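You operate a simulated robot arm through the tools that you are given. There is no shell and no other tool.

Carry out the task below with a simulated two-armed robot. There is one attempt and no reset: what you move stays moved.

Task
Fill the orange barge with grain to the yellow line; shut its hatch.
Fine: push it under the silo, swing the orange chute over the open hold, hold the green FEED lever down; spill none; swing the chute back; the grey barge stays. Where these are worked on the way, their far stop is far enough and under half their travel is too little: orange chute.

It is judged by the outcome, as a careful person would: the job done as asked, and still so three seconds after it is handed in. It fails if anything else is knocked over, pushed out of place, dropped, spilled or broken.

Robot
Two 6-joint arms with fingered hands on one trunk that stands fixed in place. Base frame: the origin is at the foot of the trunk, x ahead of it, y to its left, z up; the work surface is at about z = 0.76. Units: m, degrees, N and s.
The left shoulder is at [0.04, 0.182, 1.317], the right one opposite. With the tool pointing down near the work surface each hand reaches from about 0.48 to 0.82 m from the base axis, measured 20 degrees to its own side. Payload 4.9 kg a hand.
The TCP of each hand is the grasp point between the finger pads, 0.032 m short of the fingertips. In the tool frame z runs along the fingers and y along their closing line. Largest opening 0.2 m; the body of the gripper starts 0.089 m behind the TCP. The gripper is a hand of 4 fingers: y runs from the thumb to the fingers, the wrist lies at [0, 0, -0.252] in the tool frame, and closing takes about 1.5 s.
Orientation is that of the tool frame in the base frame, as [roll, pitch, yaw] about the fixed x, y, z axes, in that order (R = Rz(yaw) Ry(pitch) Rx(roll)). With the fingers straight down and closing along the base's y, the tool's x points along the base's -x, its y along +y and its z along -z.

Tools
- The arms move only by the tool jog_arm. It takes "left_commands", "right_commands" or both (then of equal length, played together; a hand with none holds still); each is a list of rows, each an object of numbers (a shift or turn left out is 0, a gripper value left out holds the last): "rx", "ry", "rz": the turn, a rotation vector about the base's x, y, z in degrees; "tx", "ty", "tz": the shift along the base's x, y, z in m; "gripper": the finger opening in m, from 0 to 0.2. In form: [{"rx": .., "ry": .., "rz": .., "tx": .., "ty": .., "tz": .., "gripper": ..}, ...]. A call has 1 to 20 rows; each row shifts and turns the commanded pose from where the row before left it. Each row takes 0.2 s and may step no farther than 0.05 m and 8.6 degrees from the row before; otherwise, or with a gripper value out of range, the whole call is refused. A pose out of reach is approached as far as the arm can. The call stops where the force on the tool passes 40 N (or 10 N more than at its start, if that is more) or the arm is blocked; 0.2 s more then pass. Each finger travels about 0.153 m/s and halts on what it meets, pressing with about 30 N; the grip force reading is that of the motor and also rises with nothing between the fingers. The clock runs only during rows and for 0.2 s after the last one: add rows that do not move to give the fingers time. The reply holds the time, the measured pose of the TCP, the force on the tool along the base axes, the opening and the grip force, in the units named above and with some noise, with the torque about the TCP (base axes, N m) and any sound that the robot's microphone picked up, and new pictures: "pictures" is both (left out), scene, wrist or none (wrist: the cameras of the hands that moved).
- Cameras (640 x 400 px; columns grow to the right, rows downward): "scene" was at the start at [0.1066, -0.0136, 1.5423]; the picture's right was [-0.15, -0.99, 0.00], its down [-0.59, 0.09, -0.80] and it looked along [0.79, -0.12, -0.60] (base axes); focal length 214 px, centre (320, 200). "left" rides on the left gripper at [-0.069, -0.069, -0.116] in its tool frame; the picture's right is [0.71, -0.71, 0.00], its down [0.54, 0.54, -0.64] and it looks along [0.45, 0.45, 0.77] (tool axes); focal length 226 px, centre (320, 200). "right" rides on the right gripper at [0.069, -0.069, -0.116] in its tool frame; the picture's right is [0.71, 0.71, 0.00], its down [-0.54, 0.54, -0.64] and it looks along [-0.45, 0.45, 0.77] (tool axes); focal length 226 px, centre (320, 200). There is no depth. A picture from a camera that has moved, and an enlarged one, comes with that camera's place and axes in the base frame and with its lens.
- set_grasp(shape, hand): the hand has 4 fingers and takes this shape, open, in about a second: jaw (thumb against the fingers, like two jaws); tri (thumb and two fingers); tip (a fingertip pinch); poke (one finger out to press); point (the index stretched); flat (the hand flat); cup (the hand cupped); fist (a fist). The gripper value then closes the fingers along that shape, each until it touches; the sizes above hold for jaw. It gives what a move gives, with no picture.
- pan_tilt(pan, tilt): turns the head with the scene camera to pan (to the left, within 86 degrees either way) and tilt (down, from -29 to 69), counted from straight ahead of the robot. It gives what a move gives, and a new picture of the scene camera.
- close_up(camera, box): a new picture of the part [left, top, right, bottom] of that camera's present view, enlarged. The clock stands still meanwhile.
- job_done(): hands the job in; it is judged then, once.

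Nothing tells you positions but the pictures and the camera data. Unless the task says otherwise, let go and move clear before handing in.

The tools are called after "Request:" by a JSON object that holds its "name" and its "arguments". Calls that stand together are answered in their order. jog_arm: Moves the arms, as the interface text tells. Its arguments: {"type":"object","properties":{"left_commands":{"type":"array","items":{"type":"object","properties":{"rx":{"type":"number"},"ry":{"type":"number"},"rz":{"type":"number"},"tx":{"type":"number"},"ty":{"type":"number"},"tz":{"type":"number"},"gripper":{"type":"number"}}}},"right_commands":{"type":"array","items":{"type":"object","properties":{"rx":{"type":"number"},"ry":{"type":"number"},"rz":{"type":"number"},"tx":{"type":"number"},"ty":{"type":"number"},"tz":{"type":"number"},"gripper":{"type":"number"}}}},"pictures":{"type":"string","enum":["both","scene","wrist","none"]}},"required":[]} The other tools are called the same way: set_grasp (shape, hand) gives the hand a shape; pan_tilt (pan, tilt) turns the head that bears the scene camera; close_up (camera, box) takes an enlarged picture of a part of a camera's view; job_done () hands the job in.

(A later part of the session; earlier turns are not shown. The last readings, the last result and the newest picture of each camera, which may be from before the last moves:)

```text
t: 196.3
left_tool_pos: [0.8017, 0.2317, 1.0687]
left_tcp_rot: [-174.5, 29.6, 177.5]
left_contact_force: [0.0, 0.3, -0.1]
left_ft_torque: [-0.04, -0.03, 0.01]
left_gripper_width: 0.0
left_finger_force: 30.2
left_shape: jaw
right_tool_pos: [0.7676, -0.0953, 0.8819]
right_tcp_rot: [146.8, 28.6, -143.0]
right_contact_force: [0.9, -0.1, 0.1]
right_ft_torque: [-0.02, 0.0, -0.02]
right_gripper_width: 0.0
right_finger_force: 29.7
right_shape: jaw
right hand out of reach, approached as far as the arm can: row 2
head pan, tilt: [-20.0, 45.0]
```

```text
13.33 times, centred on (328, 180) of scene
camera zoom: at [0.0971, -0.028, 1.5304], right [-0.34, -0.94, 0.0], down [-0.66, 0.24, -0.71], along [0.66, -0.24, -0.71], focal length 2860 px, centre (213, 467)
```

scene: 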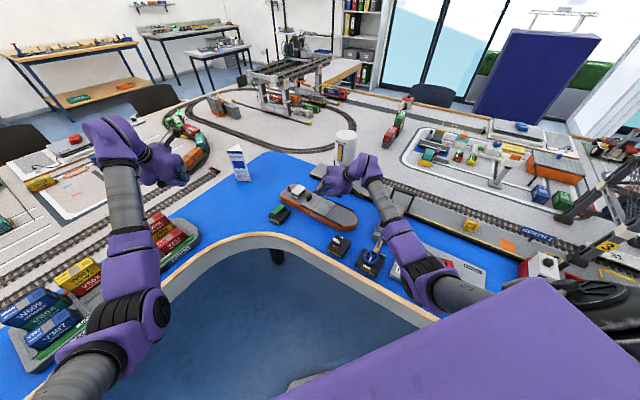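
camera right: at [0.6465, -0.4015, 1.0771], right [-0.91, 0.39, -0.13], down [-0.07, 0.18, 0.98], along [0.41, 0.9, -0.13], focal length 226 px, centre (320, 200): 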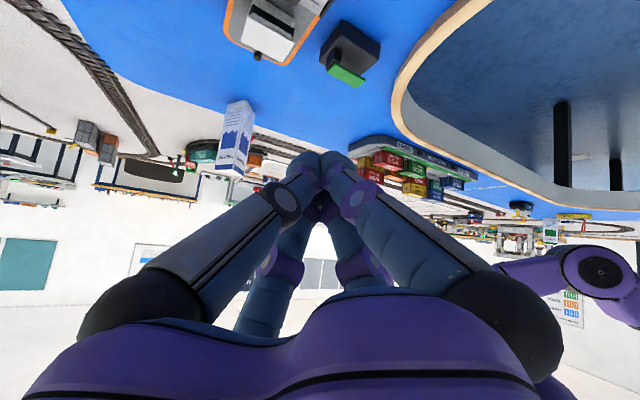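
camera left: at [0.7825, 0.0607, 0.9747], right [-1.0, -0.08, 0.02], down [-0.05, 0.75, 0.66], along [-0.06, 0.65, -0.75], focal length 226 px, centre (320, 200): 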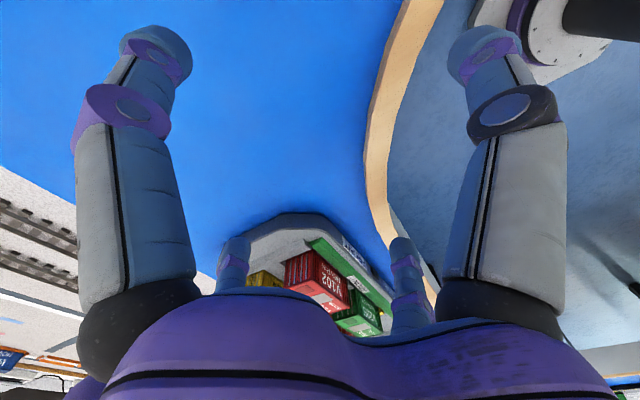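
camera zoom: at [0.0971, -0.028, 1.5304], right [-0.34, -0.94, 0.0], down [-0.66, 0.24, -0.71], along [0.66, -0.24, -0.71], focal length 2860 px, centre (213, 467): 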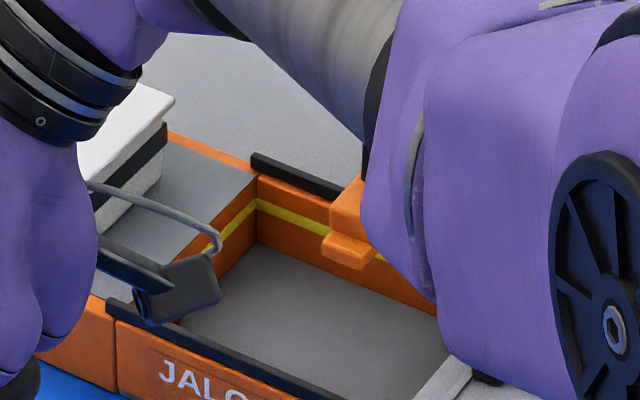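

I can see the hold floor and the yellow line on the walls. Pressing FEED in small steps now.

Request:
{"name": "jog_arm", "arguments": {"right_commands": [{"tz": -0.01}, {"tz": -0.006}], "pictures": "none"}}

Request:
{"name": "close_up", "arguments": {"camera": "scene", "box": [308, 165, 348, 195]}}

Request:
{"name": "close_up", "arguments": {"camera": "right", "box": [160, 0, 480, 200]}}

```text
t: 196.9
left_tool_pos: [0.8018, 0.2324, 1.0685]
left_tcp_rot: [-174.4, 29.5, 177.5]
left_contact_force: [-0.1, -0.3, 0.7]
left_ft_torque: [0.02, -0.03, 0.0]
left_gripper_width: 0.0
left_finger_force: 29.8
left_shape: jaw
right_tool_pos: [0.769, -0.0938, 0.8814]
right_tcp_rot: [146.8, 28.8, -143.0]
right_contact_force: [0.9, 0.1, 0.5]
right_ft_torque: [0.02, 0.0, -0.02]
right_gripper_width: 0.0
right_finger_force: 30.4
right_shape: jaw
right hand out of reach, approached as far as the arm can: row 1, 2
head pan, tilt: [-20.0, 45.0]
```

```text
13.33 times, centred on (328, 180) of scene
camera zoom: at [0.097, -0.028, 1.5304], right [-0.34, -0.94, 0.0], down [-0.66, 0.24, -0.71], along [0.66, -0.24, -0.71], focal length 2860 px, centre (213, 467)
```

zoom: 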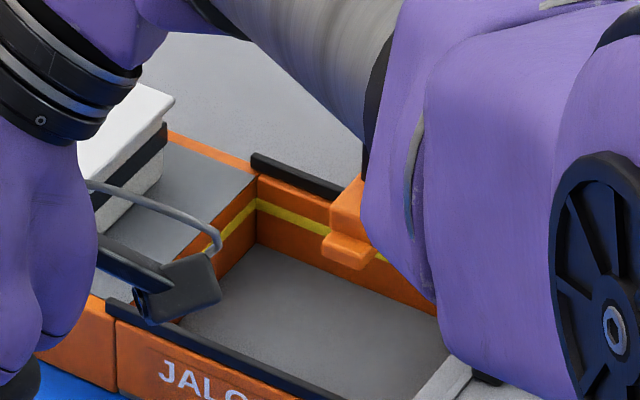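

```text
2.00 times, centred on (320, 100) of right
camera zoom: at [0.7686, -0.2457, 0.8997], right [-1.0, -0.01, 0.0], down [0.0, 0.12, 0.99], along [-0.01, 0.99, -0.12], focal length 452 px, centre (320, 400)
```

zoom: 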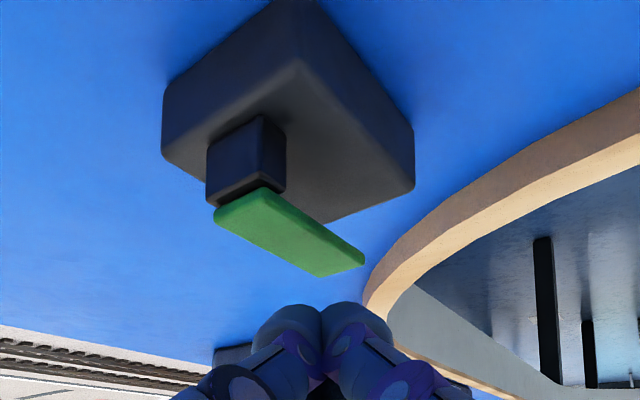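

This pose is at the right arm's reach limit, and the left arm suits FEED better. I'll retrace the right hand's path and park it clear of the barge, high and to the right.

Request:
{"name": "jog_arm", "arguments": {"right_commands": [{"tx": 0.012, "rz": -4.5, "tz": 0.01}, {"tx": 0.011, "rz": -4.5, "tz": 0.005}, {"tx": 0.007, "ty": -0.019, "tz": 0.01}, {"tx": 0.007, "ty": -0.019, "tz": 0.01}, {"tx": 0.0204, "ty": -0.0031, "rz": -6.8}, {"tx": 0.0195, "ty": -0.0053, "rz": -6.8}, {"tx": 0.0188, "ty": -0.0077, "rz": -6.8}, {"tx": 0.0178, "ty": -0.0098, "rz": -6.8}], "pictures": "none"}}

Request:
{"name": "jog_arm", "arguments": {"right_commands": [{"tx": 0.005, "ty": -0.03, "tz": 0.015, "rz": -3}, {"tx": 0.005, "ty": -0.03, "tz": 0.015, "rz": -3}, {"tx": 0.0, "ty": -0.03, "tz": 0.015, "rz": -3}, {"tx": -0.01, "ty": -0.03, "tz": 0.015}, {"tx": -0.02, "ty": -0.03, "tz": 0.015}, {"tx": -0.02, "ty": -0.03, "tz": 0.01}], "pictures": "scene"}}

```text
t: 198.7
left_tool_pos: [0.802, 0.2318, 1.0682]
left_tcp_rot: [-174.4, 29.6, 177.5]
left_contact_force: [0.4, -0.6, -0.2]
left_ft_torque: [0.0, 0.01, 0.01]
left_gripper_width: 0.0001
left_finger_force: 29.8
left_shape: jaw
right_tool_pos: [0.8748, -0.1582, 0.9184]
right_tcp_rot: [146.6, 28.8, -177.0]
right_contact_force: [1.3, -0.5, 0.0]
right_ft_torque: [0.01, 0.01, -0.02]
right_gripper_width: 0.0
right_finger_force: 30.2
right_shape: jaw
right hand out of reach, approached as far as the arm can: row 3, 4
head pan, tilt: [-20.0, 45.0]
```

```text
t: 200.1
left_tool_pos: [0.8017, 0.2322, 1.0677]
left_tcp_rot: [-174.4, 29.6, 177.5]
left_contact_force: [0.0, 0.3, -0.4]
left_ft_torque: [-0.01, 0.01, -0.05]
left_gripper_width: 0.0
left_finger_force: 30.3
left_shape: jaw
right_tool_pos: [0.8826, -0.3502, 0.9973]
right_tcp_rot: [146.5, 28.6, 174.2]
right_contact_force: [-0.3, 0.1, 0.1]
right_ft_torque: [0.01, 0.02, -0.01]
right_gripper_width: 0.0
right_finger_force: 30.1
right_shape: jaw
right hand out of reach, approached as far as the arm can: row 2, 3, 4, 5, 6
head pan, tilt: [-20.0, 45.0]
```

scene: 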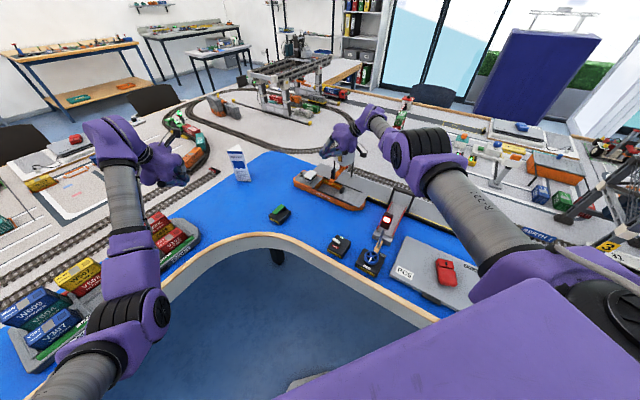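

Request:
{"name": "jog_arm", "arguments": {"right_commands": [{"tx": -0.035, "tz": 0.01}, {"tx": -0.035, "ty": -0.01, "tz": 0.01}, {"tx": -0.035, "ty": -0.02, "tz": 0.01}, {"tx": -0.02, "ty": -0.03}], "pictures": "none"}}

Request:
{"name": "close_up", "arguments": {"camera": "scene", "box": [275, 120, 435, 240]}}

```text
t: 201.2
left_tool_pos: [0.8014, 0.232, 1.0677]
left_tcp_rot: [-174.4, 29.7, 177.6]
left_contact_force: [0.1, -0.8, 0.5]
left_ft_torque: [0.02, 0.01, -0.01]
left_gripper_width: 0.0
left_finger_force: 29.9
left_shape: jaw
right_tool_pos: [0.8496, -0.4311, 1.0034]
right_tcp_rot: [145.9, 28.3, 174.3]
right_contact_force: [-10.4, 0.9, -1.6]
right_ft_torque: [-0.01, -0.33, -0.12]
right_gripper_width: 0.0
right_finger_force: 29.9
right_shape: jaw
right hand out of reach, approached as far as the arm can: row 1, 2, 3, 4
head pan, tilt: [-20.0, 45.0]
stopped in row 4 (right hand): the force on the tool passed its limit at 44 N (the readings are from after the stop); the commanded pose is now the measured one
```

```text
3.33 times, centred on (355, 180) of scene
camera zoom: at [0.0963, -0.0287, 1.5304], right [-0.34, -0.94, 0.0], down [-0.66, 0.24, -0.71], along [0.66, -0.24, -0.71], focal length 715 px, centre (203, 267)
```

zoom: 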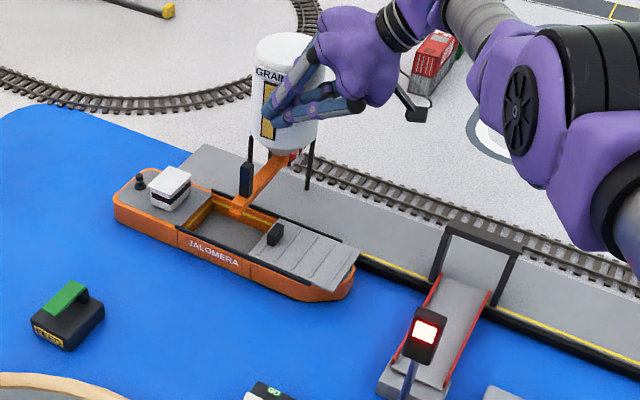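

The hand slid along its reach limit and touched the silo. I'm backing straight off to the left, then I'll turn the hand to regain freedom.

Request:
{"name": "jog_arm", "arguments": {"right_commands": [{"ty": 0.02, "tx": 0.005}, {"ty": 0.02, "tx": 0.005}], "pictures": "none"}}

Request:
{"name": "close_up", "arguments": {"camera": "scene", "box": [315, 110, 395, 190]}}

```text
t: 201.6
left_tool_pos: [0.7995, 0.2322, 1.0681]
left_tcp_rot: [-174.4, 29.7, 177.4]
left_contact_force: [0.6, 0.2, 0.5]
left_ft_torque: [-0.08, -0.03, -0.04]
left_gripper_width: 0.0
left_finger_force: 30.0
left_shape: jaw
right_tool_pos: [0.8501, -0.4247, 1.0035]
right_tcp_rot: [146.2, 27.8, 174.1]
right_contact_force: [-28.3, -5.5, 6.3]
right_ft_torque: [0.08, -1.19, -0.82]
right_gripper_width: 0.0004
right_finger_force: 30.2
right_shape: jaw
head pan, tilt: [-20.0, 45.0]
stopped in row 1 (right hand): the force on the tool passed its limit at 44 N (the readings are from after the stop); the commanded pose is now the measured one
```

```text
5.00 times, centred on (355, 150) of scene
camera zoom: at [0.0946, -0.0276, 1.5305], right [-0.34, -0.94, 0.0], down [-0.66, 0.24, -0.71], along [0.67, -0.24, -0.71], focal length 1072 px, centre (145, 450)
```

zoom: 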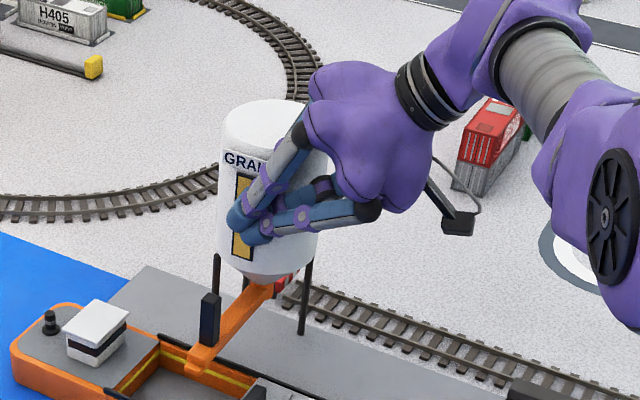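

Request:
{"name": "jog_arm", "arguments": {"right_commands": [{"tx": -0.014, "ty": 0.011, "rz": 6}, {"tx": -0.015, "ty": 0.01, "rz": 6}], "pictures": "none"}}

Request:
{"name": "close_up", "arguments": {"camera": "scene", "box": [315, 110, 395, 190]}}

```text
t: 202.2
left_tool_pos: [0.8025, 0.233, 1.0688]
left_tcp_rot: [-174.3, 29.6, 177.6]
left_contact_force: [-0.4, 0.2, -0.7]
left_ft_torque: [-0.04, 0.01, -0.04]
left_gripper_width: 0.0
left_finger_force: 30.0
left_shape: jaw
right_tool_pos: [0.8248, -0.4003, 1.0026]
right_tcp_rot: [146.2, 28.0, -173.7]
right_contact_force: [0.2, -0.3, -0.1]
right_ft_torque: [-0.03, -0.01, -0.01]
right_gripper_width: 0.0
right_finger_force: 30.2
right_shape: jaw
head pan, tilt: [-20.0, 45.0]
```

```text
5.00 times, centred on (355, 150) of scene
camera zoom: at [0.0971, -0.0276, 1.5304], right [-0.34, -0.94, 0.0], down [-0.66, 0.24, -0.71], along [0.66, -0.24, -0.71], focal length 1072 px, centre (145, 450)
```

zoom: 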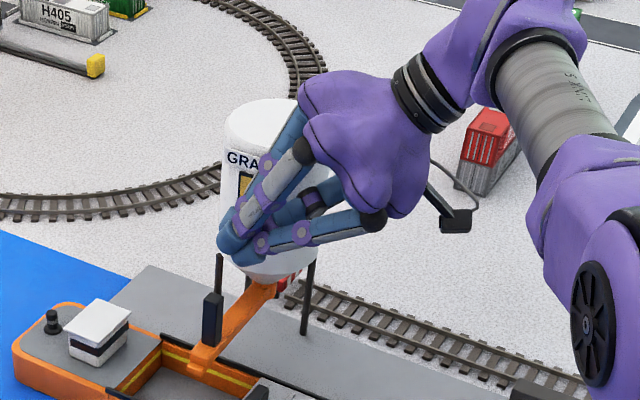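

Contact is cleared and the silo is unmoved. I'll slide the right hand away along its free direction (right and back).

Request:
{"name": "jog_arm", "arguments": {"right_commands": [{"tx": -0.02, "ty": -0.02}, {"tx": -0.02, "ty": -0.03}, {"tx": -0.02, "ty": -0.035}, {"tx": -0.02, "ty": -0.035}], "pictures": "none"}}

Request:
{"name": "close_up", "arguments": {"camera": "scene", "box": [275, 100, 475, 240]}}

```text
t: 203.2
left_tool_pos: [0.801, 0.2322, 1.0685]
left_tcp_rot: [-174.4, 29.6, 177.5]
left_contact_force: [0.2, 0.3, 0.3]
left_ft_torque: [-0.04, -0.01, 0.02]
left_gripper_width: 0.0003
left_finger_force: 30.0
left_shape: jaw
right_tool_pos: [0.7458, -0.5209, 1.0012]
right_tcp_rot: [146.2, 28.1, -173.8]
right_contact_force: [0.7, 0.4, -0.2]
right_ft_torque: [-0.02, 0.01, 0.01]
right_gripper_width: 0.0
right_finger_force: 30.2
right_shape: jaw
head pan, tilt: [-20.0, 45.0]
```

```text
2.86 times, centred on (375, 170) of scene
camera zoom: at [0.097, -0.028, 1.5304], right [-0.34, -0.94, 0.0], down [-0.66, 0.24, -0.71], along [0.66, -0.24, -0.71], focal length 613 px, centre (163, 286)
```

zoom: 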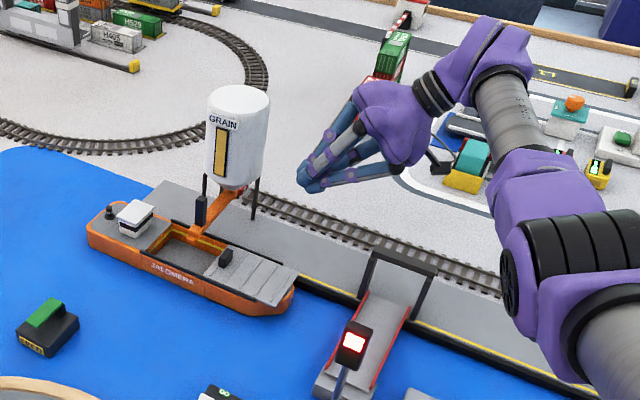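

The right hand is parked clear with a good view. Now I'll bring the left hand over the FEED lever, steeper and nearly at full stretch.

Request:
{"name": "jog_arm", "arguments": {"left_commands": [{"rx": -1.81, "ry": 5.6, "rz": -2.26, "ty": -0.0176, "tz": -0.0173}, {"rx": -1.81, "ry": 5.6, "rz": -2.26, "ty": -0.0176, "tz": -0.0173}, {"rx": -1.81, "ry": 5.6, "rz": -2.26, "ty": -0.0176, "tz": -0.0173}, {"rx": -1.81, "ry": 5.6, "rz": -2.26, "ty": -0.0176, "tz": -0.0173}], "pictures": "none"}}

Request:
{"name": "jog_arm", "arguments": {"left_commands": [{"tx": -0.003, "ty": -0.036, "tz": -0.005}, {"tx": -0.004, "ty": -0.036, "tz": -0.005}, {"tx": -0.006, "ty": -0.036, "tz": -0.01}], "pictures": "scene"}}

```text
t: 204.2
left_tool_pos: [0.8014, 0.1625, 0.9989]
left_tcp_rot: [-164.5, 7.9, 171.6]
left_contact_force: [0.1, -0.1, -0.3]
left_ft_torque: [0.0, -0.04, -0.01]
left_gripper_width: 0.0
left_finger_force: 29.8
left_shape: jaw
right_tool_pos: [0.7457, -0.5199, 1.0018]
right_tcp_rot: [146.0, 27.8, -173.8]
right_contact_force: [-0.2, 0.1, 0.2]
right_ft_torque: [-0.03, -0.03, 0.02]
right_gripper_width: 0.0
right_finger_force: 30.3
right_shape: jaw
head pan, tilt: [-20.0, 45.0]
```

```text
t: 205.0
left_tool_pos: [0.7893, 0.0551, 0.9769]
left_tcp_rot: [-164.7, 8.0, 171.6]
left_contact_force: [0.2, 0.5, -0.3]
left_ft_torque: [0.01, -0.02, -0.02]
left_gripper_width: 0.0
left_finger_force: 29.5
left_shape: jaw
right_tool_pos: [0.7462, -0.5203, 1.0021]
right_tcp_rot: [146.2, 27.9, -173.8]
right_contact_force: [0.2, -0.3, -0.1]
right_ft_torque: [-0.02, -0.01, 0.01]
right_gripper_width: 0.0001
right_finger_force: 30.3
right_shape: jaw
head pan, tilt: [-20.0, 45.0]
```

scene: 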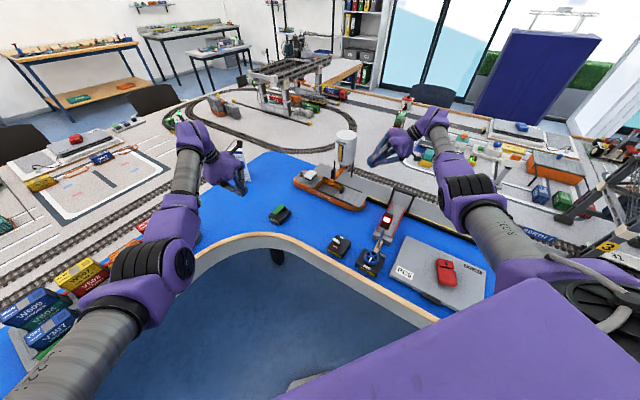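

Request:
{"name": "jog_arm", "arguments": {"left_commands": [{"tx": -0.006, "ty": -0.028, "tz": -0.012}, {"tx": -0.006, "ty": -0.028, "tz": -0.014}, {"tx": -0.006, "ty": -0.028, "tz": -0.014}, {"tx": -0.007, "ty": -0.028, "tz": -0.014}], "pictures": "none"}}

Request:
{"name": "close_up", "arguments": {"camera": "scene", "box": [235, 150, 375, 255]}}

Request:
{"name": "close_up", "arguments": {"camera": "left", "box": [160, 0, 480, 240]}}

```text
t: 206.0
left_tool_pos: [0.7653, -0.0584, 0.9242]
left_tcp_rot: [-164.7, 8.1, 171.6]
left_contact_force: [-0.2, -0.1, -0.3]
left_ft_torque: [-0.01, -0.01, -0.01]
left_gripper_width: 0.0
left_finger_force: 30.0
left_shape: jaw
right_tool_pos: [0.7452, -0.5202, 1.0022]
right_tcp_rot: [146.2, 28.0, -173.8]
right_contact_force: [0.1, -0.4, -1.3]
right_ft_torque: [0.03, 0.01, 0.02]
right_gripper_width: 0.0
right_finger_force: 30.0
right_shape: jaw
head pan, tilt: [-20.0, 45.0]
```

```text
3.81 times, centred on (305, 202) of scene
camera zoom: at [0.097, -0.028, 1.5304], right [-0.34, -0.94, 0.0], down [-0.66, 0.24, -0.71], along [0.66, -0.24, -0.71], focal length 817 px, centre (377, 190)
```

zoom: 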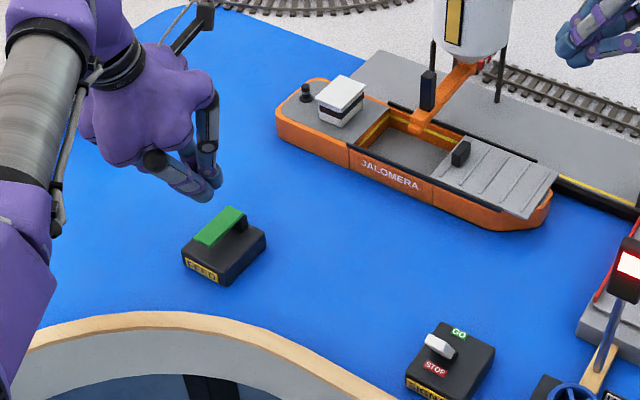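

```text
1.67 times, centred on (320, 120) of left
camera zoom: at [0.8098, -0.1025, 1.0627], right [-0.82, -0.57, 0.09], down [-0.5, 0.77, 0.4], along [-0.29, 0.28, -0.91], focal length 377 px, centre (320, 333)
```

zoom: 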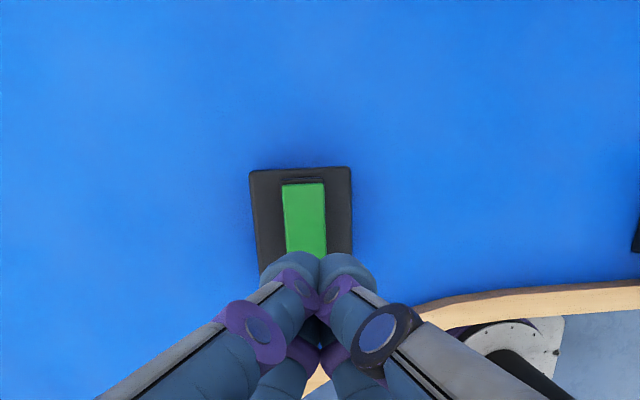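

Excellent: the left tips are right above the green lever with a clear view of the hold. Lowering toward the lever.

Request:
{"name": "jog_arm", "arguments": {"left_commands": [{"tz": -0.015}, {"tz": -0.015}, {"tz": -0.01}], "pictures": "none"}}

Request:
{"name": "close_up", "arguments": {"camera": "left", "box": [160, 0, 480, 240]}}

Request:
{"name": "close_up", "arguments": {"camera": "scene", "box": [255, 180, 315, 230]}}

```text
t: 206.8
left_tool_pos: [0.7649, -0.0578, 0.8853]
left_tcp_rot: [-164.6, 8.0, 171.6]
left_contact_force: [0.5, 0.4, 0.4]
left_ft_torque: [0.03, 0.01, -0.01]
left_gripper_width: 0.0
left_finger_force: 30.1
left_shape: jaw
right_tool_pos: [0.7466, -0.5209, 1.0007]
right_tcp_rot: [146.1, 27.9, -173.8]
right_contact_force: [-0.1, 0.4, 1.2]
right_ft_torque: [0.04, -0.01, -0.02]
right_gripper_width: 0.0
right_finger_force: 29.7
right_shape: jaw
head pan, tilt: [-20.0, 45.0]
```

```text
1.67 times, centred on (320, 120) of left
camera zoom: at [0.8091, -0.1011, 1.023], right [-0.82, -0.57, 0.09], down [-0.5, 0.77, 0.4], along [-0.29, 0.28, -0.91], focal length 377 px, centre (320, 333)
```

zoom: 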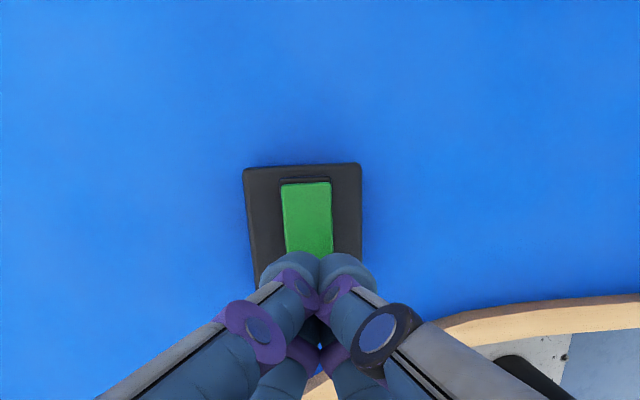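

```text
8.00 times, centred on (285, 205) of scene
camera zoom: at [0.097, -0.028, 1.5304], right [-0.34, -0.94, 0.0], down [-0.66, 0.24, -0.71], along [0.66, -0.24, -0.71], focal length 1716 px, centre (600, 160)
```

zoom: 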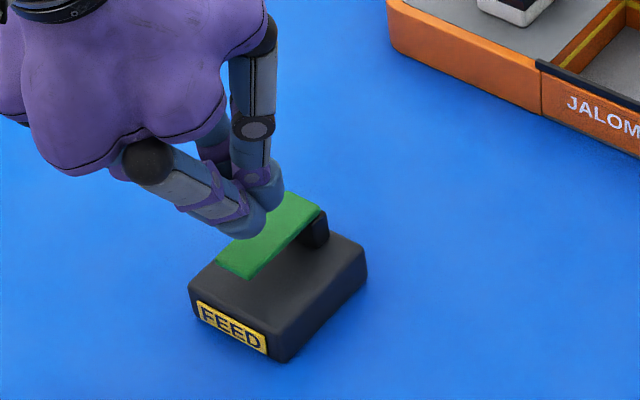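

Request:
{"name": "jog_arm", "arguments": {"left_commands": [{"tz": -0.01}, {"tz": -0.008}], "pictures": "none"}}

Request:
{"name": "jog_arm", "arguments": {"left_commands": [{"tz": -0.006}], "pictures": "none"}}

Request:
{"name": "close_up", "arguments": {"camera": "scene", "box": [255, 150, 355, 230]}}

```text
t: 207.4
left_tool_pos: [0.7634, -0.0584, 0.8659]
left_tcp_rot: [-164.7, 8.0, 171.6]
left_contact_force: [-0.3, 1.0, 0.8]
left_ft_torque: [-0.03, -0.02, 0.01]
left_gripper_width: 0.0003
left_finger_force: 30.3
left_shape: jaw
right_tool_pos: [0.7458, -0.5207, 1.0013]
right_tcp_rot: [146.0, 27.9, -173.8]
right_contact_force: [0.3, -0.5, -0.7]
right_ft_torque: [0.01, 0.0, -0.01]
right_gripper_width: 0.0
right_finger_force: 29.7
right_shape: jaw
head pan, tilt: [-20.0, 45.0]
```

```text
t: 207.8
left_tool_pos: [0.7642, -0.0594, 0.8605]
left_tcp_rot: [-164.6, 7.9, 171.6]
left_contact_force: [0.1, 0.0, -0.3]
left_ft_torque: [0.0, 0.02, 0.02]
left_gripper_width: 0.0002
left_finger_force: 30.2
left_shape: jaw
right_tool_pos: [0.745, -0.5206, 1.0009]
right_tcp_rot: [146.2, 27.9, -173.8]
right_contact_force: [0.7, 0.9, 0.0]
right_ft_torque: [-0.03, 0.0, 0.04]
right_gripper_width: 0.0001
right_finger_force: 29.7
right_shape: jaw
head pan, tilt: [-20.0, 45.0]
```

```text
5.00 times, centred on (305, 190) of scene
camera zoom: at [0.0969, -0.028, 1.5304], right [-0.34, -0.94, 0.0], down [-0.66, 0.24, -0.71], along [0.66, -0.24, -0.71], focal length 1072 px, centre (395, 250)
```

zoom: 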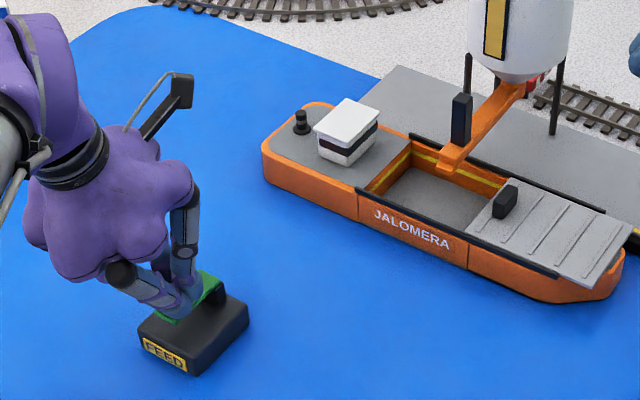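

Request:
{"name": "jog_arm", "arguments": {"left_commands": [{"tz": -0.005}], "pictures": "none"}}

Request:
{"name": "jog_arm", "arguments": {"left_commands": [{"tz": -0.005}], "pictures": "none"}}

Request:
{"name": "close_up", "arguments": {"camera": "scene", "box": [255, 150, 355, 230]}}

```text
t: 208.2
left_tool_pos: [0.7631, -0.0581, 0.8549]
left_tcp_rot: [-164.6, 8.0, 171.6]
left_contact_force: [0.3, -0.3, -0.2]
left_ft_torque: [0.02, 0.01, 0.04]
left_gripper_width: 0.0
left_finger_force: 30.2
left_shape: jaw
right_tool_pos: [0.7462, -0.5213, 1.0025]
right_tcp_rot: [146.1, 27.9, -173.8]
right_contact_force: [0.4, -0.3, 0.7]
right_ft_torque: [0.02, -0.03, -0.02]
right_gripper_width: 0.0
right_finger_force: 29.7
right_shape: jaw
head pan, tilt: [-20.0, 45.0]
```

```text
t: 208.6
left_tool_pos: [0.7624, -0.0578, 0.8513]
left_tcp_rot: [-164.6, 8.0, 171.6]
left_contact_force: [-0.4, 0.3, 1.2]
left_ft_torque: [-0.02, 0.02, -0.01]
left_gripper_width: 0.0
left_finger_force: 29.7
left_shape: jaw
right_tool_pos: [0.7448, -0.5199, 1.0037]
right_tcp_rot: [146.1, 28.0, -173.8]
right_contact_force: [-0.1, -1.3, -0.1]
right_ft_torque: [0.0, 0.01, 0.01]
right_gripper_width: 0.0005
right_finger_force: 30.4
right_shape: jaw
head pan, tilt: [-20.0, 45.0]
```

```text
5.00 times, centred on (305, 190) of scene
camera zoom: at [0.0969, -0.028, 1.5304], right [-0.34, -0.94, 0.0], down [-0.66, 0.24, -0.71], along [0.66, -0.24, -0.71], focal length 1072 px, centre (395, 250)
```

zoom: 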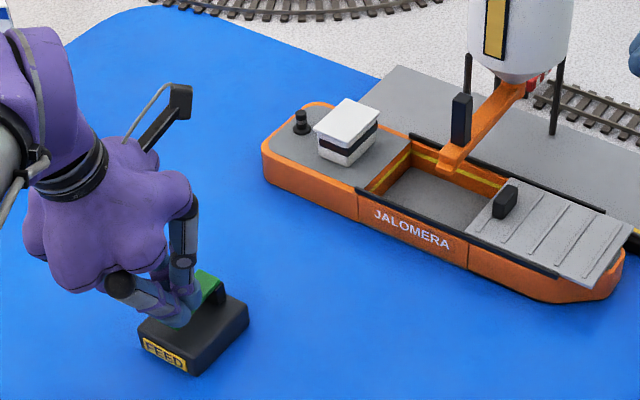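

Request:
{"name": "jog_arm", "arguments": {"left_commands": [{"tz": -0.004}], "pictures": "none"}}

Request:
{"name": "close_up", "arguments": {"camera": "scene", "box": [315, 165, 355, 195]}}

Request:
{"name": "jog_arm", "arguments": {"left_commands": [{"tz": -0.004}], "pictures": "none"}}

Request:
{"name": "close_up", "arguments": {"camera": "scene", "box": [315, 165, 355, 195]}}

```text
t: 209.0
left_tool_pos: [0.7607, -0.0565, 0.8469]
left_tcp_rot: [-164.7, 8.2, 171.6]
left_contact_force: [0.4, 0.0, 1.5]
left_ft_torque: [0.03, -0.02, -0.01]
left_gripper_width: 0.0
left_finger_force: 29.5
left_shape: jaw
left hand out of reach, approached as far as the arm can: row 1
right_tool_pos: [0.7453, -0.52, 1.003]
right_tcp_rot: [146.1, 27.9, -173.8]
right_contact_force: [-0.2, -0.2, 0.2]
right_ft_torque: [0.0, -0.01, 0.0]
right_gripper_width: 0.0
right_finger_force: 29.8
right_shape: jaw
head pan, tilt: [-20.0, 45.0]
heard: click
```

```text
13.33 times, centred on (335, 180) of scene
camera zoom: at [0.0969, -0.028, 1.5304], right [-0.34, -0.94, 0.0], down [-0.66, 0.24, -0.71], along [0.66, -0.24, -0.71], focal length 2860 px, centre (120, 467)
```

zoom: 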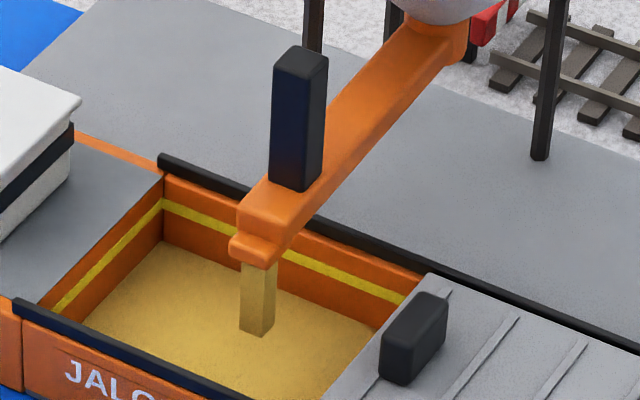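

```text
t: 209.4
left_tool_pos: [0.7604, -0.0563, 0.8433]
left_tcp_rot: [-164.6, 8.1, 171.7]
left_contact_force: [-0.7, -0.1, 3.6]
left_ft_torque: [-0.04, -0.02, 0.02]
left_gripper_width: 0.0
left_finger_force: 30.6
left_shape: jaw
right_tool_pos: [0.745, -0.5212, 1.0024]
right_tcp_rot: [146.1, 27.9, -173.8]
right_contact_force: [0.1, 0.1, -0.3]
right_ft_torque: [0.0, 0.05, 0.02]
right_gripper_width: 0.0001
right_finger_force: 30.3
right_shape: jaw
head pan, tilt: [-20.0, 45.0]
```

```text
13.33 times, centred on (335, 180) of scene
camera zoom: at [0.0968, -0.028, 1.5304], right [-0.34, -0.94, 0.0], down [-0.66, 0.24, -0.71], along [0.66, -0.24, -0.71], focal length 2860 px, centre (120, 467)
```

zoom: 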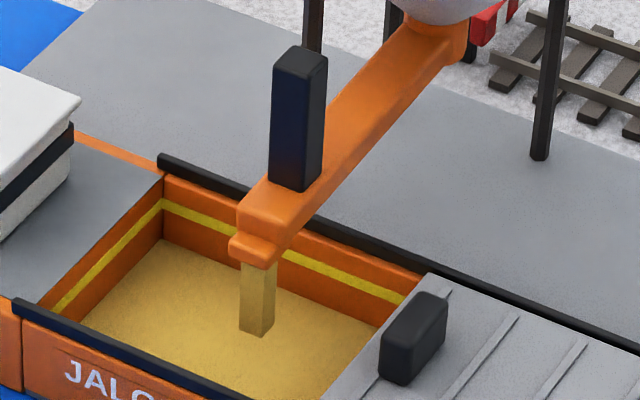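

The grain is flowing cleanly into the hold. I'll hold the lever and watch the level in short intervals.

Request:
{"name": "jog_arm", "arguments": {"left_commands": [{}, {}], "pictures": "none"}}

Request:
{"name": "close_up", "arguments": {"camera": "scene", "box": [315, 165, 355, 195]}}

```text
t: 210.0
left_tool_pos: [0.7607, -0.0562, 0.8438]
left_tcp_rot: [-164.5, 8.0, 171.4]
left_contact_force: [-0.6, -0.6, 4.2]
left_ft_torque: [-0.05, -0.04, 0.01]
left_gripper_width: 0.0002
left_finger_force: 29.6
left_shape: jaw
right_tool_pos: [0.7456, -0.5208, 1.0028]
right_tcp_rot: [146.0, 27.9, -173.8]
right_contact_force: [-0.1, -1.0, 0.1]
right_ft_torque: [-0.04, 0.0, -0.02]
right_gripper_width: 0.0
right_finger_force: 30.2
right_shape: jaw
head pan, tilt: [-20.0, 45.0]
```

```text
13.33 times, centred on (335, 180) of scene
camera zoom: at [0.0968, -0.028, 1.5304], right [-0.34, -0.94, 0.0], down [-0.66, 0.24, -0.71], along [0.66, -0.24, -0.71], focal length 2860 px, centre (120, 467)
```

zoom: 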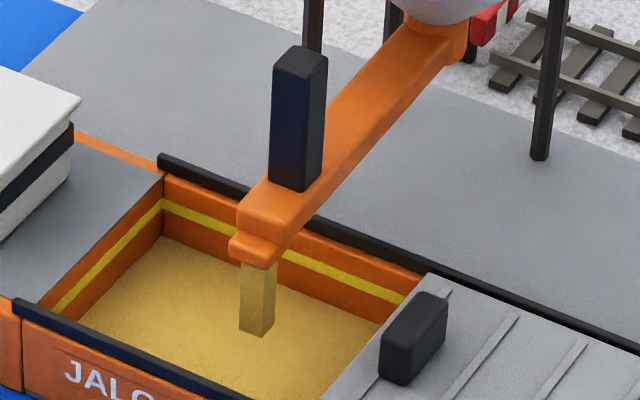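

Request:
{"name": "jog_arm", "arguments": {"left_commands": [{}, {}, {}, {}, {}, {}], "pictures": "none"}}

Request:
{"name": "close_up", "arguments": {"camera": "scene", "box": [315, 165, 355, 195]}}

```text
t: 211.4
left_tool_pos: [0.7608, -0.0563, 0.8434]
left_tcp_rot: [-164.6, 8.1, 171.6]
left_contact_force: [-0.1, -0.2, 4.2]
left_ft_torque: [-0.01, -0.01, 0.0]
left_gripper_width: 0.0
left_finger_force: 30.4
left_shape: jaw
right_tool_pos: [0.7443, -0.5206, 1.0037]
right_tcp_rot: [146.0, 28.0, -173.9]
right_contact_force: [-1.0, -0.2, 1.2]
right_ft_torque: [-0.02, 0.01, -0.01]
right_gripper_width: 0.0
right_finger_force: 30.3
right_shape: jaw
head pan, tilt: [-20.0, 45.0]
```

```text
13.33 times, centred on (335, 180) of scene
camera zoom: at [0.0968, -0.028, 1.5304], right [-0.34, -0.94, 0.0], down [-0.66, 0.24, -0.71], along [0.66, -0.24, -0.71], focal length 2860 px, centre (120, 467)
```

zoom: 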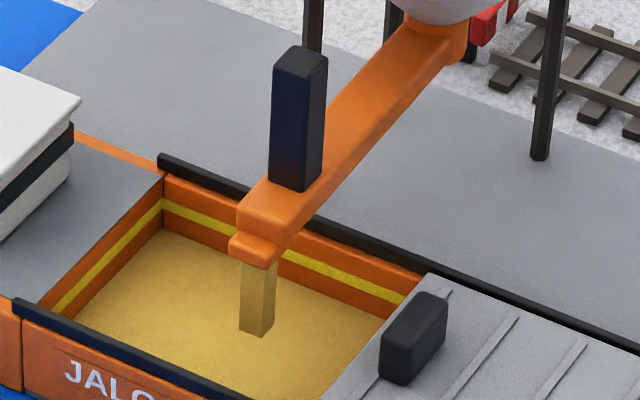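

Request:
{"name": "jog_arm", "arguments": {"left_commands": [{}, {}, {}, {}, {}, {}, {}, {}, {}], "pictures": "none"}}

Request:
{"name": "close_up", "arguments": {"camera": "scene", "box": [315, 165, 355, 195]}}

```text
t: 213.4
left_tool_pos: [0.7609, -0.0562, 0.8433]
left_tcp_rot: [-164.7, 8.1, 171.7]
left_contact_force: [-0.1, -0.2, 3.3]
left_ft_torque: [-0.02, -0.03, 0.02]
left_gripper_width: 0.0
left_finger_force: 29.5
left_shape: jaw
right_tool_pos: [0.7457, -0.5205, 1.0016]
right_tcp_rot: [146.1, 27.9, -173.7]
right_contact_force: [0.4, -0.3, -0.5]
right_ft_torque: [-0.02, 0.0, -0.01]
right_gripper_width: 0.0002
right_finger_force: 29.8
right_shape: jaw
head pan, tilt: [-20.0, 45.0]
```

```text
13.33 times, centred on (335, 180) of scene
camera zoom: at [0.0968, -0.028, 1.5304], right [-0.34, -0.94, 0.0], down [-0.66, 0.24, -0.71], along [0.66, -0.24, -0.71], focal length 2860 px, centre (120, 467)
```

zoom: 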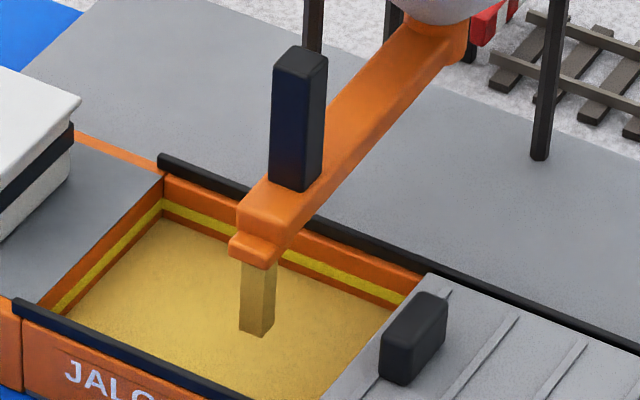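

Request:
{"name": "close_up", "arguments": {"camera": "scene", "box": [318, 174, 342, 189]}}

Request:
{"name": "jog_arm", "arguments": {"left_commands": [{}, {}, {}, {}], "pictures": "none"}}

Request:
{"name": "close_up", "arguments": {"camera": "scene", "box": [318, 174, 342, 189]}}

```text
16.00 times, centred on (330, 182) of scene
camera zoom: at [0.0968, -0.028, 1.5304], right [-0.34, -0.94, 0.0], down [-0.66, 0.24, -0.71], along [0.66, -0.24, -0.71], focal length 3432 px, centre (160, 496)
```

zoom: 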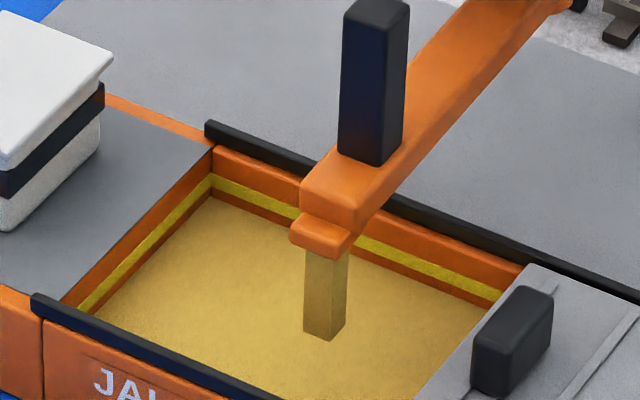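

```text
t: 214.4
left_tool_pos: [0.7599, -0.0558, 0.8447]
left_tcp_rot: [-164.6, 8.2, 171.6]
left_contact_force: [-1.1, -0.1, 4.7]
left_ft_torque: [0.03, -0.05, 0.0]
left_gripper_width: 0.0
left_finger_force: 30.4
left_shape: jaw
right_tool_pos: [0.7464, -0.5197, 1.0023]
right_tcp_rot: [146.1, 27.9, -173.8]
right_contact_force: [-0.2, -0.1, -0.2]
right_ft_torque: [0.0, 0.0, 0.0]
right_gripper_width: 0.0001
right_finger_force: 30.4
right_shape: jaw
head pan, tilt: [-20.0, 45.0]
```

```text
16.00 times, centred on (330, 182) of scene
camera zoom: at [0.0968, -0.028, 1.5304], right [-0.34, -0.94, 0.0], down [-0.66, 0.24, -0.71], along [0.66, -0.24, -0.71], focal length 3432 px, centre (160, 496)
```

zoom: 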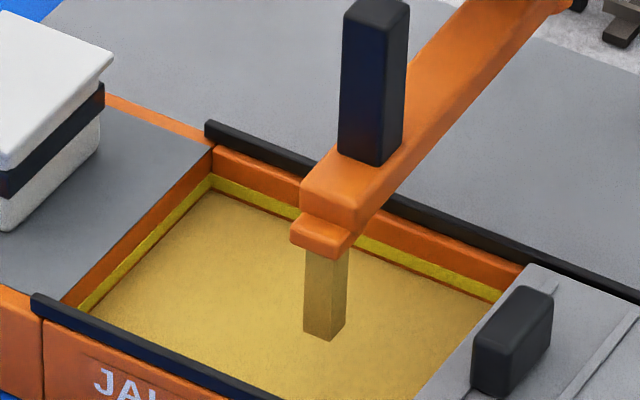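

Request:
{"name": "jog_arm", "arguments": {"left_commands": [{}, {}, {}], "pictures": "none"}}

Request:
{"name": "close_up", "arguments": {"camera": "scene", "box": [318, 174, 342, 189]}}

```text
t: 215.2
left_tool_pos: [0.7605, -0.0554, 0.8434]
left_tcp_rot: [-164.6, 8.1, 171.7]
left_contact_force: [-0.3, -0.1, 5.3]
left_ft_torque: [-0.05, -0.03, -0.02]
left_gripper_width: 0.0
left_finger_force: 30.0
left_shape: jaw
right_tool_pos: [0.7452, -0.5205, 1.0035]
right_tcp_rot: [146.2, 27.8, -173.8]
right_contact_force: [-0.3, -0.1, -1.2]
right_ft_torque: [0.01, 0.0, 0.0]
right_gripper_width: 0.0
right_finger_force: 30.0
right_shape: jaw
head pan, tilt: [-20.0, 45.0]
```

```text
16.00 times, centred on (330, 182) of scene
camera zoom: at [0.0968, -0.028, 1.5304], right [-0.34, -0.94, 0.0], down [-0.66, 0.24, -0.71], along [0.66, -0.24, -0.71], focal length 3432 px, centre (160, 496)
```

zoom: 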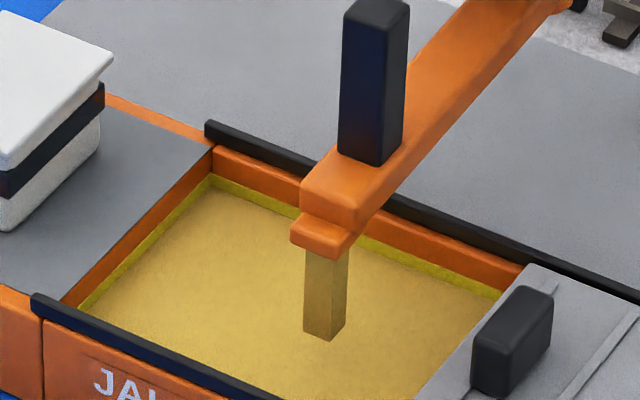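

The grain has reached the lower edge of the line. I'll hold about 0.6 s more and release in the same move.

Request:
{"name": "jog_arm", "arguments": {"left_commands": [{}, {}, {}, {"tz": 0.04}, {"tz": 0.03}], "pictures": "none"}}

Request:
{"name": "close_up", "arguments": {"camera": "scene", "box": [318, 174, 342, 189]}}

Request:
{"name": "close_up", "arguments": {"camera": "scene", "box": [255, 150, 355, 230]}}

```text
t: 216.4
left_tool_pos: [0.7591, -0.0557, 0.9133]
left_tcp_rot: [-164.6, 7.9, 171.7]
left_contact_force: [-0.1, 0.4, 0.6]
left_ft_torque: [-0.03, 0.0, -0.02]
left_gripper_width: 0.0
left_finger_force: 29.9
left_shape: jaw
right_tool_pos: [0.7455, -0.5209, 1.0017]
right_tcp_rot: [146.1, 27.9, -173.8]
right_contact_force: [0.1, 0.3, -0.2]
right_ft_torque: [0.01, 0.03, 0.02]
right_gripper_width: 0.0002
right_finger_force: 29.6
right_shape: jaw
head pan, tilt: [-20.0, 45.0]
```

```text
16.00 times, centred on (330, 182) of scene
camera zoom: at [0.0968, -0.028, 1.5304], right [-0.34, -0.94, 0.0], down [-0.66, 0.24, -0.71], along [0.66, -0.24, -0.71], focal length 3432 px, centre (160, 496)
```

zoom: 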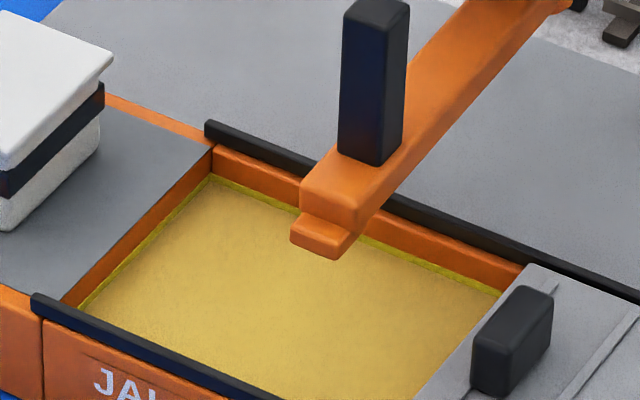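

```text
5.00 times, centred on (305, 190) of scene
camera zoom: at [0.0968, -0.028, 1.5304], right [-0.34, -0.94, 0.0], down [-0.66, 0.24, -0.71], along [0.66, -0.24, -0.71], focal length 1072 px, centre (395, 250)
```

zoom: 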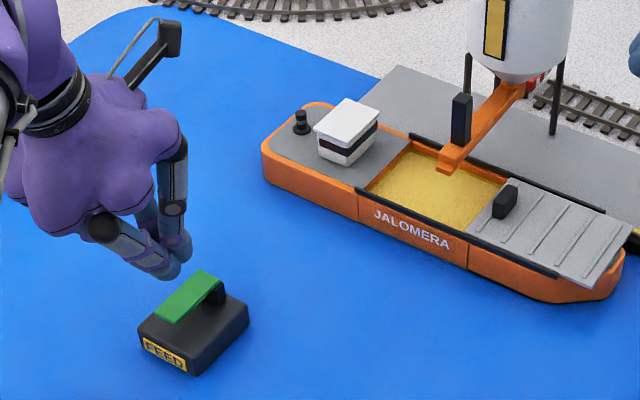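

Filled to the yellow line, flow stopped, nothing spilled. Now I'll swing the chute back: the left hand lifts away, and the right hand comes round to hook over the paddle from its far (stern) side.

Request:
{"name": "jog_arm", "arguments": {"left_commands": [{"tz": 0.03, "ty": 0.02}, {"tz": 0.03, "ty": 0.03}, {"ty": 0.03}, {"ty": 0.03}, {}, {}], "right_commands": [{"rz": -5, "ty": 0.02}, {"rz": -5, "ty": 0.03}, {"rz": -5, "ty": 0.03, "tx": 0.01}, {"ty": 0.03, "tx": 0.01}, {"ty": 0.02, "tx": 0.02}, {"ty": 0.02, "tx": 0.02}], "pictures": "none"}}

Request:
{"name": "close_up", "arguments": {"camera": "scene", "box": [285, 110, 445, 230]}}

```text
t: 217.8
left_tool_pos: [0.761, 0.0541, 0.9736]
left_tcp_rot: [-164.6, 7.9, 171.6]
left_contact_force: [0.2, -0.6, 0.4]
left_ft_torque: [-0.04, 0.03, 0.01]
left_gripper_width: 0.0
left_finger_force: 30.4
left_shape: jaw
right_tool_pos: [0.8051, -0.3678, 1.0008]
right_tcp_rot: [146.1, 27.9, 171.3]
right_contact_force: [-0.3, 1.5, -0.5]
right_ft_torque: [0.04, -0.03, -0.02]
right_gripper_width: 0.0001
right_finger_force: 30.2
right_shape: jaw
head pan, tilt: [-20.0, 45.0]
```

```text
3.33 times, centred on (365, 170) of scene
camera zoom: at [0.0969, -0.0282, 1.5304], right [-0.34, -0.94, 0.0], down [-0.66, 0.24, -0.71], along [0.66, -0.24, -0.71], focal length 715 px, centre (170, 300)
```

zoom: 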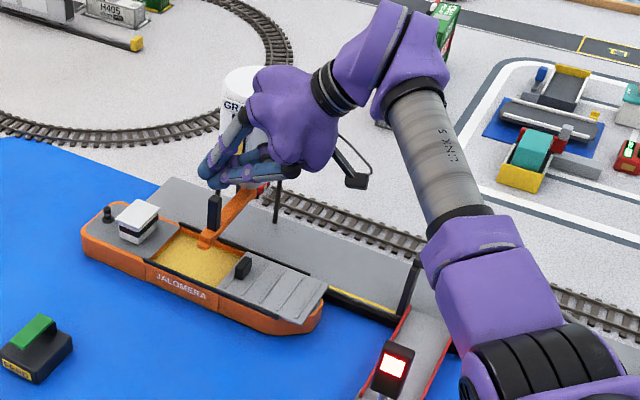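

Request:
{"name": "jog_arm", "arguments": {"right_commands": [{"tx": 0.027, "ty": 0.008}, {"tx": 0.027, "ty": 0.008}, {"tz": -0.02}], "pictures": "none"}}

Request:
{"name": "close_up", "arguments": {"camera": "right", "box": [160, 0, 480, 240]}}

Request:
{"name": "close_up", "arguments": {"camera": "scene", "box": [305, 120, 385, 190]}}

```text
t: 218.6
left_tool_pos: [0.7627, 0.0539, 0.9732]
left_tcp_rot: [-164.7, 8.0, 171.6]
left_contact_force: [0.1, 0.0, -0.4]
left_ft_torque: [-0.01, 0.02, 0.02]
left_gripper_width: 0.0
left_finger_force: 30.2
left_shape: jaw
right_tool_pos: [0.86, -0.3549, 0.9826]
right_tcp_rot: [146.1, 27.9, 171.2]
right_contact_force: [0.2, -0.3, -0.1]
right_ft_torque: [0.02, 0.01, 0.04]
right_gripper_width: 0.0
right_finger_force: 30.4
right_shape: jaw
head pan, tilt: [-20.0, 45.0]
```

```text
1.67 times, centred on (320, 120) of right
camera zoom: at [0.7522, -0.4632, 1.0002], right [-0.71, 0.7, 0.02], down [0.1, 0.08, 0.99], along [0.7, 0.71, -0.13], focal length 377 px, centre (320, 333)
```

zoom: 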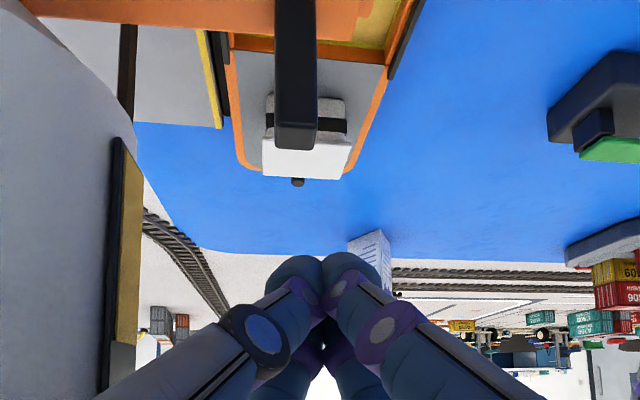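

```text
5.71 times, centred on (345, 155) of scene
camera zoom: at [0.0973, -0.0278, 1.5304], right [-0.34, -0.94, 0.0], down [-0.66, 0.24, -0.71], along [0.66, -0.24, -0.71], focal length 1226 px, centre (177, 457)
```

zoom: 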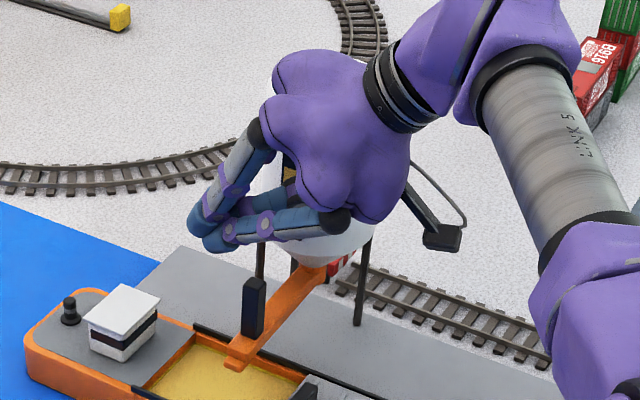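

The tips are beyond the paddle and well aligned. I'll lower so they overlap the paddle's top from behind.

Request:
{"name": "jog_arm", "arguments": {"right_commands": [{"tx": -0.002, "ty": -0.002, "tz": -0.015}, {"tz": -0.012}, {"tz": -0.01}], "pictures": "none"}}

Request:
{"name": "close_up", "arguments": {"camera": "right", "box": [160, 0, 480, 240]}}

Request:
{"name": "close_up", "arguments": {"camera": "scene", "box": [315, 140, 365, 180]}}

```text
t: 219.4
left_tool_pos: [0.7608, 0.0536, 0.9728]
left_tcp_rot: [-164.6, 8.0, 171.6]
left_contact_force: [-0.4, 0.4, 0.4]
left_ft_torque: [0.02, -0.02, 0.02]
left_gripper_width: 0.0
left_finger_force: 30.1
left_shape: jaw
right_tool_pos: [0.8565, -0.3583, 0.9436]
right_tcp_rot: [146.3, 28.0, 171.1]
right_contact_force: [-0.7, 0.1, -1.2]
right_ft_torque: [0.0, -0.05, -0.03]
right_gripper_width: 0.0002
right_finger_force: 30.2
right_shape: jaw
head pan, tilt: [-20.0, 45.0]
```

```text
1.67 times, centred on (320, 120) of right
camera zoom: at [0.749, -0.4661, 0.9622], right [-0.71, 0.7, 0.02], down [0.1, 0.08, 0.99], along [0.7, 0.71, -0.13], focal length 377 px, centre (320, 333)
```

zoom: 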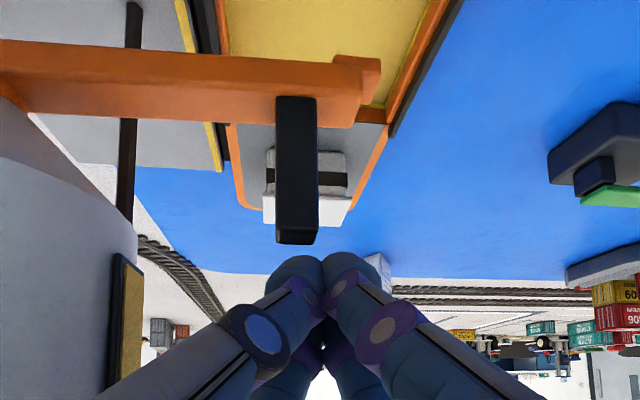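

```text
10.00 times, centred on (340, 160) of scene
camera zoom: at [0.097, -0.028, 1.5304], right [-0.34, -0.94, 0.0], down [-0.66, 0.24, -0.71], along [0.66, -0.24, -0.71], focal length 2145 px, centre (120, 600)
```

zoom: 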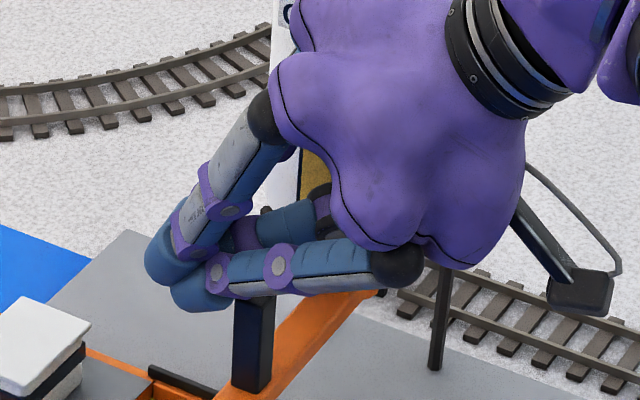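

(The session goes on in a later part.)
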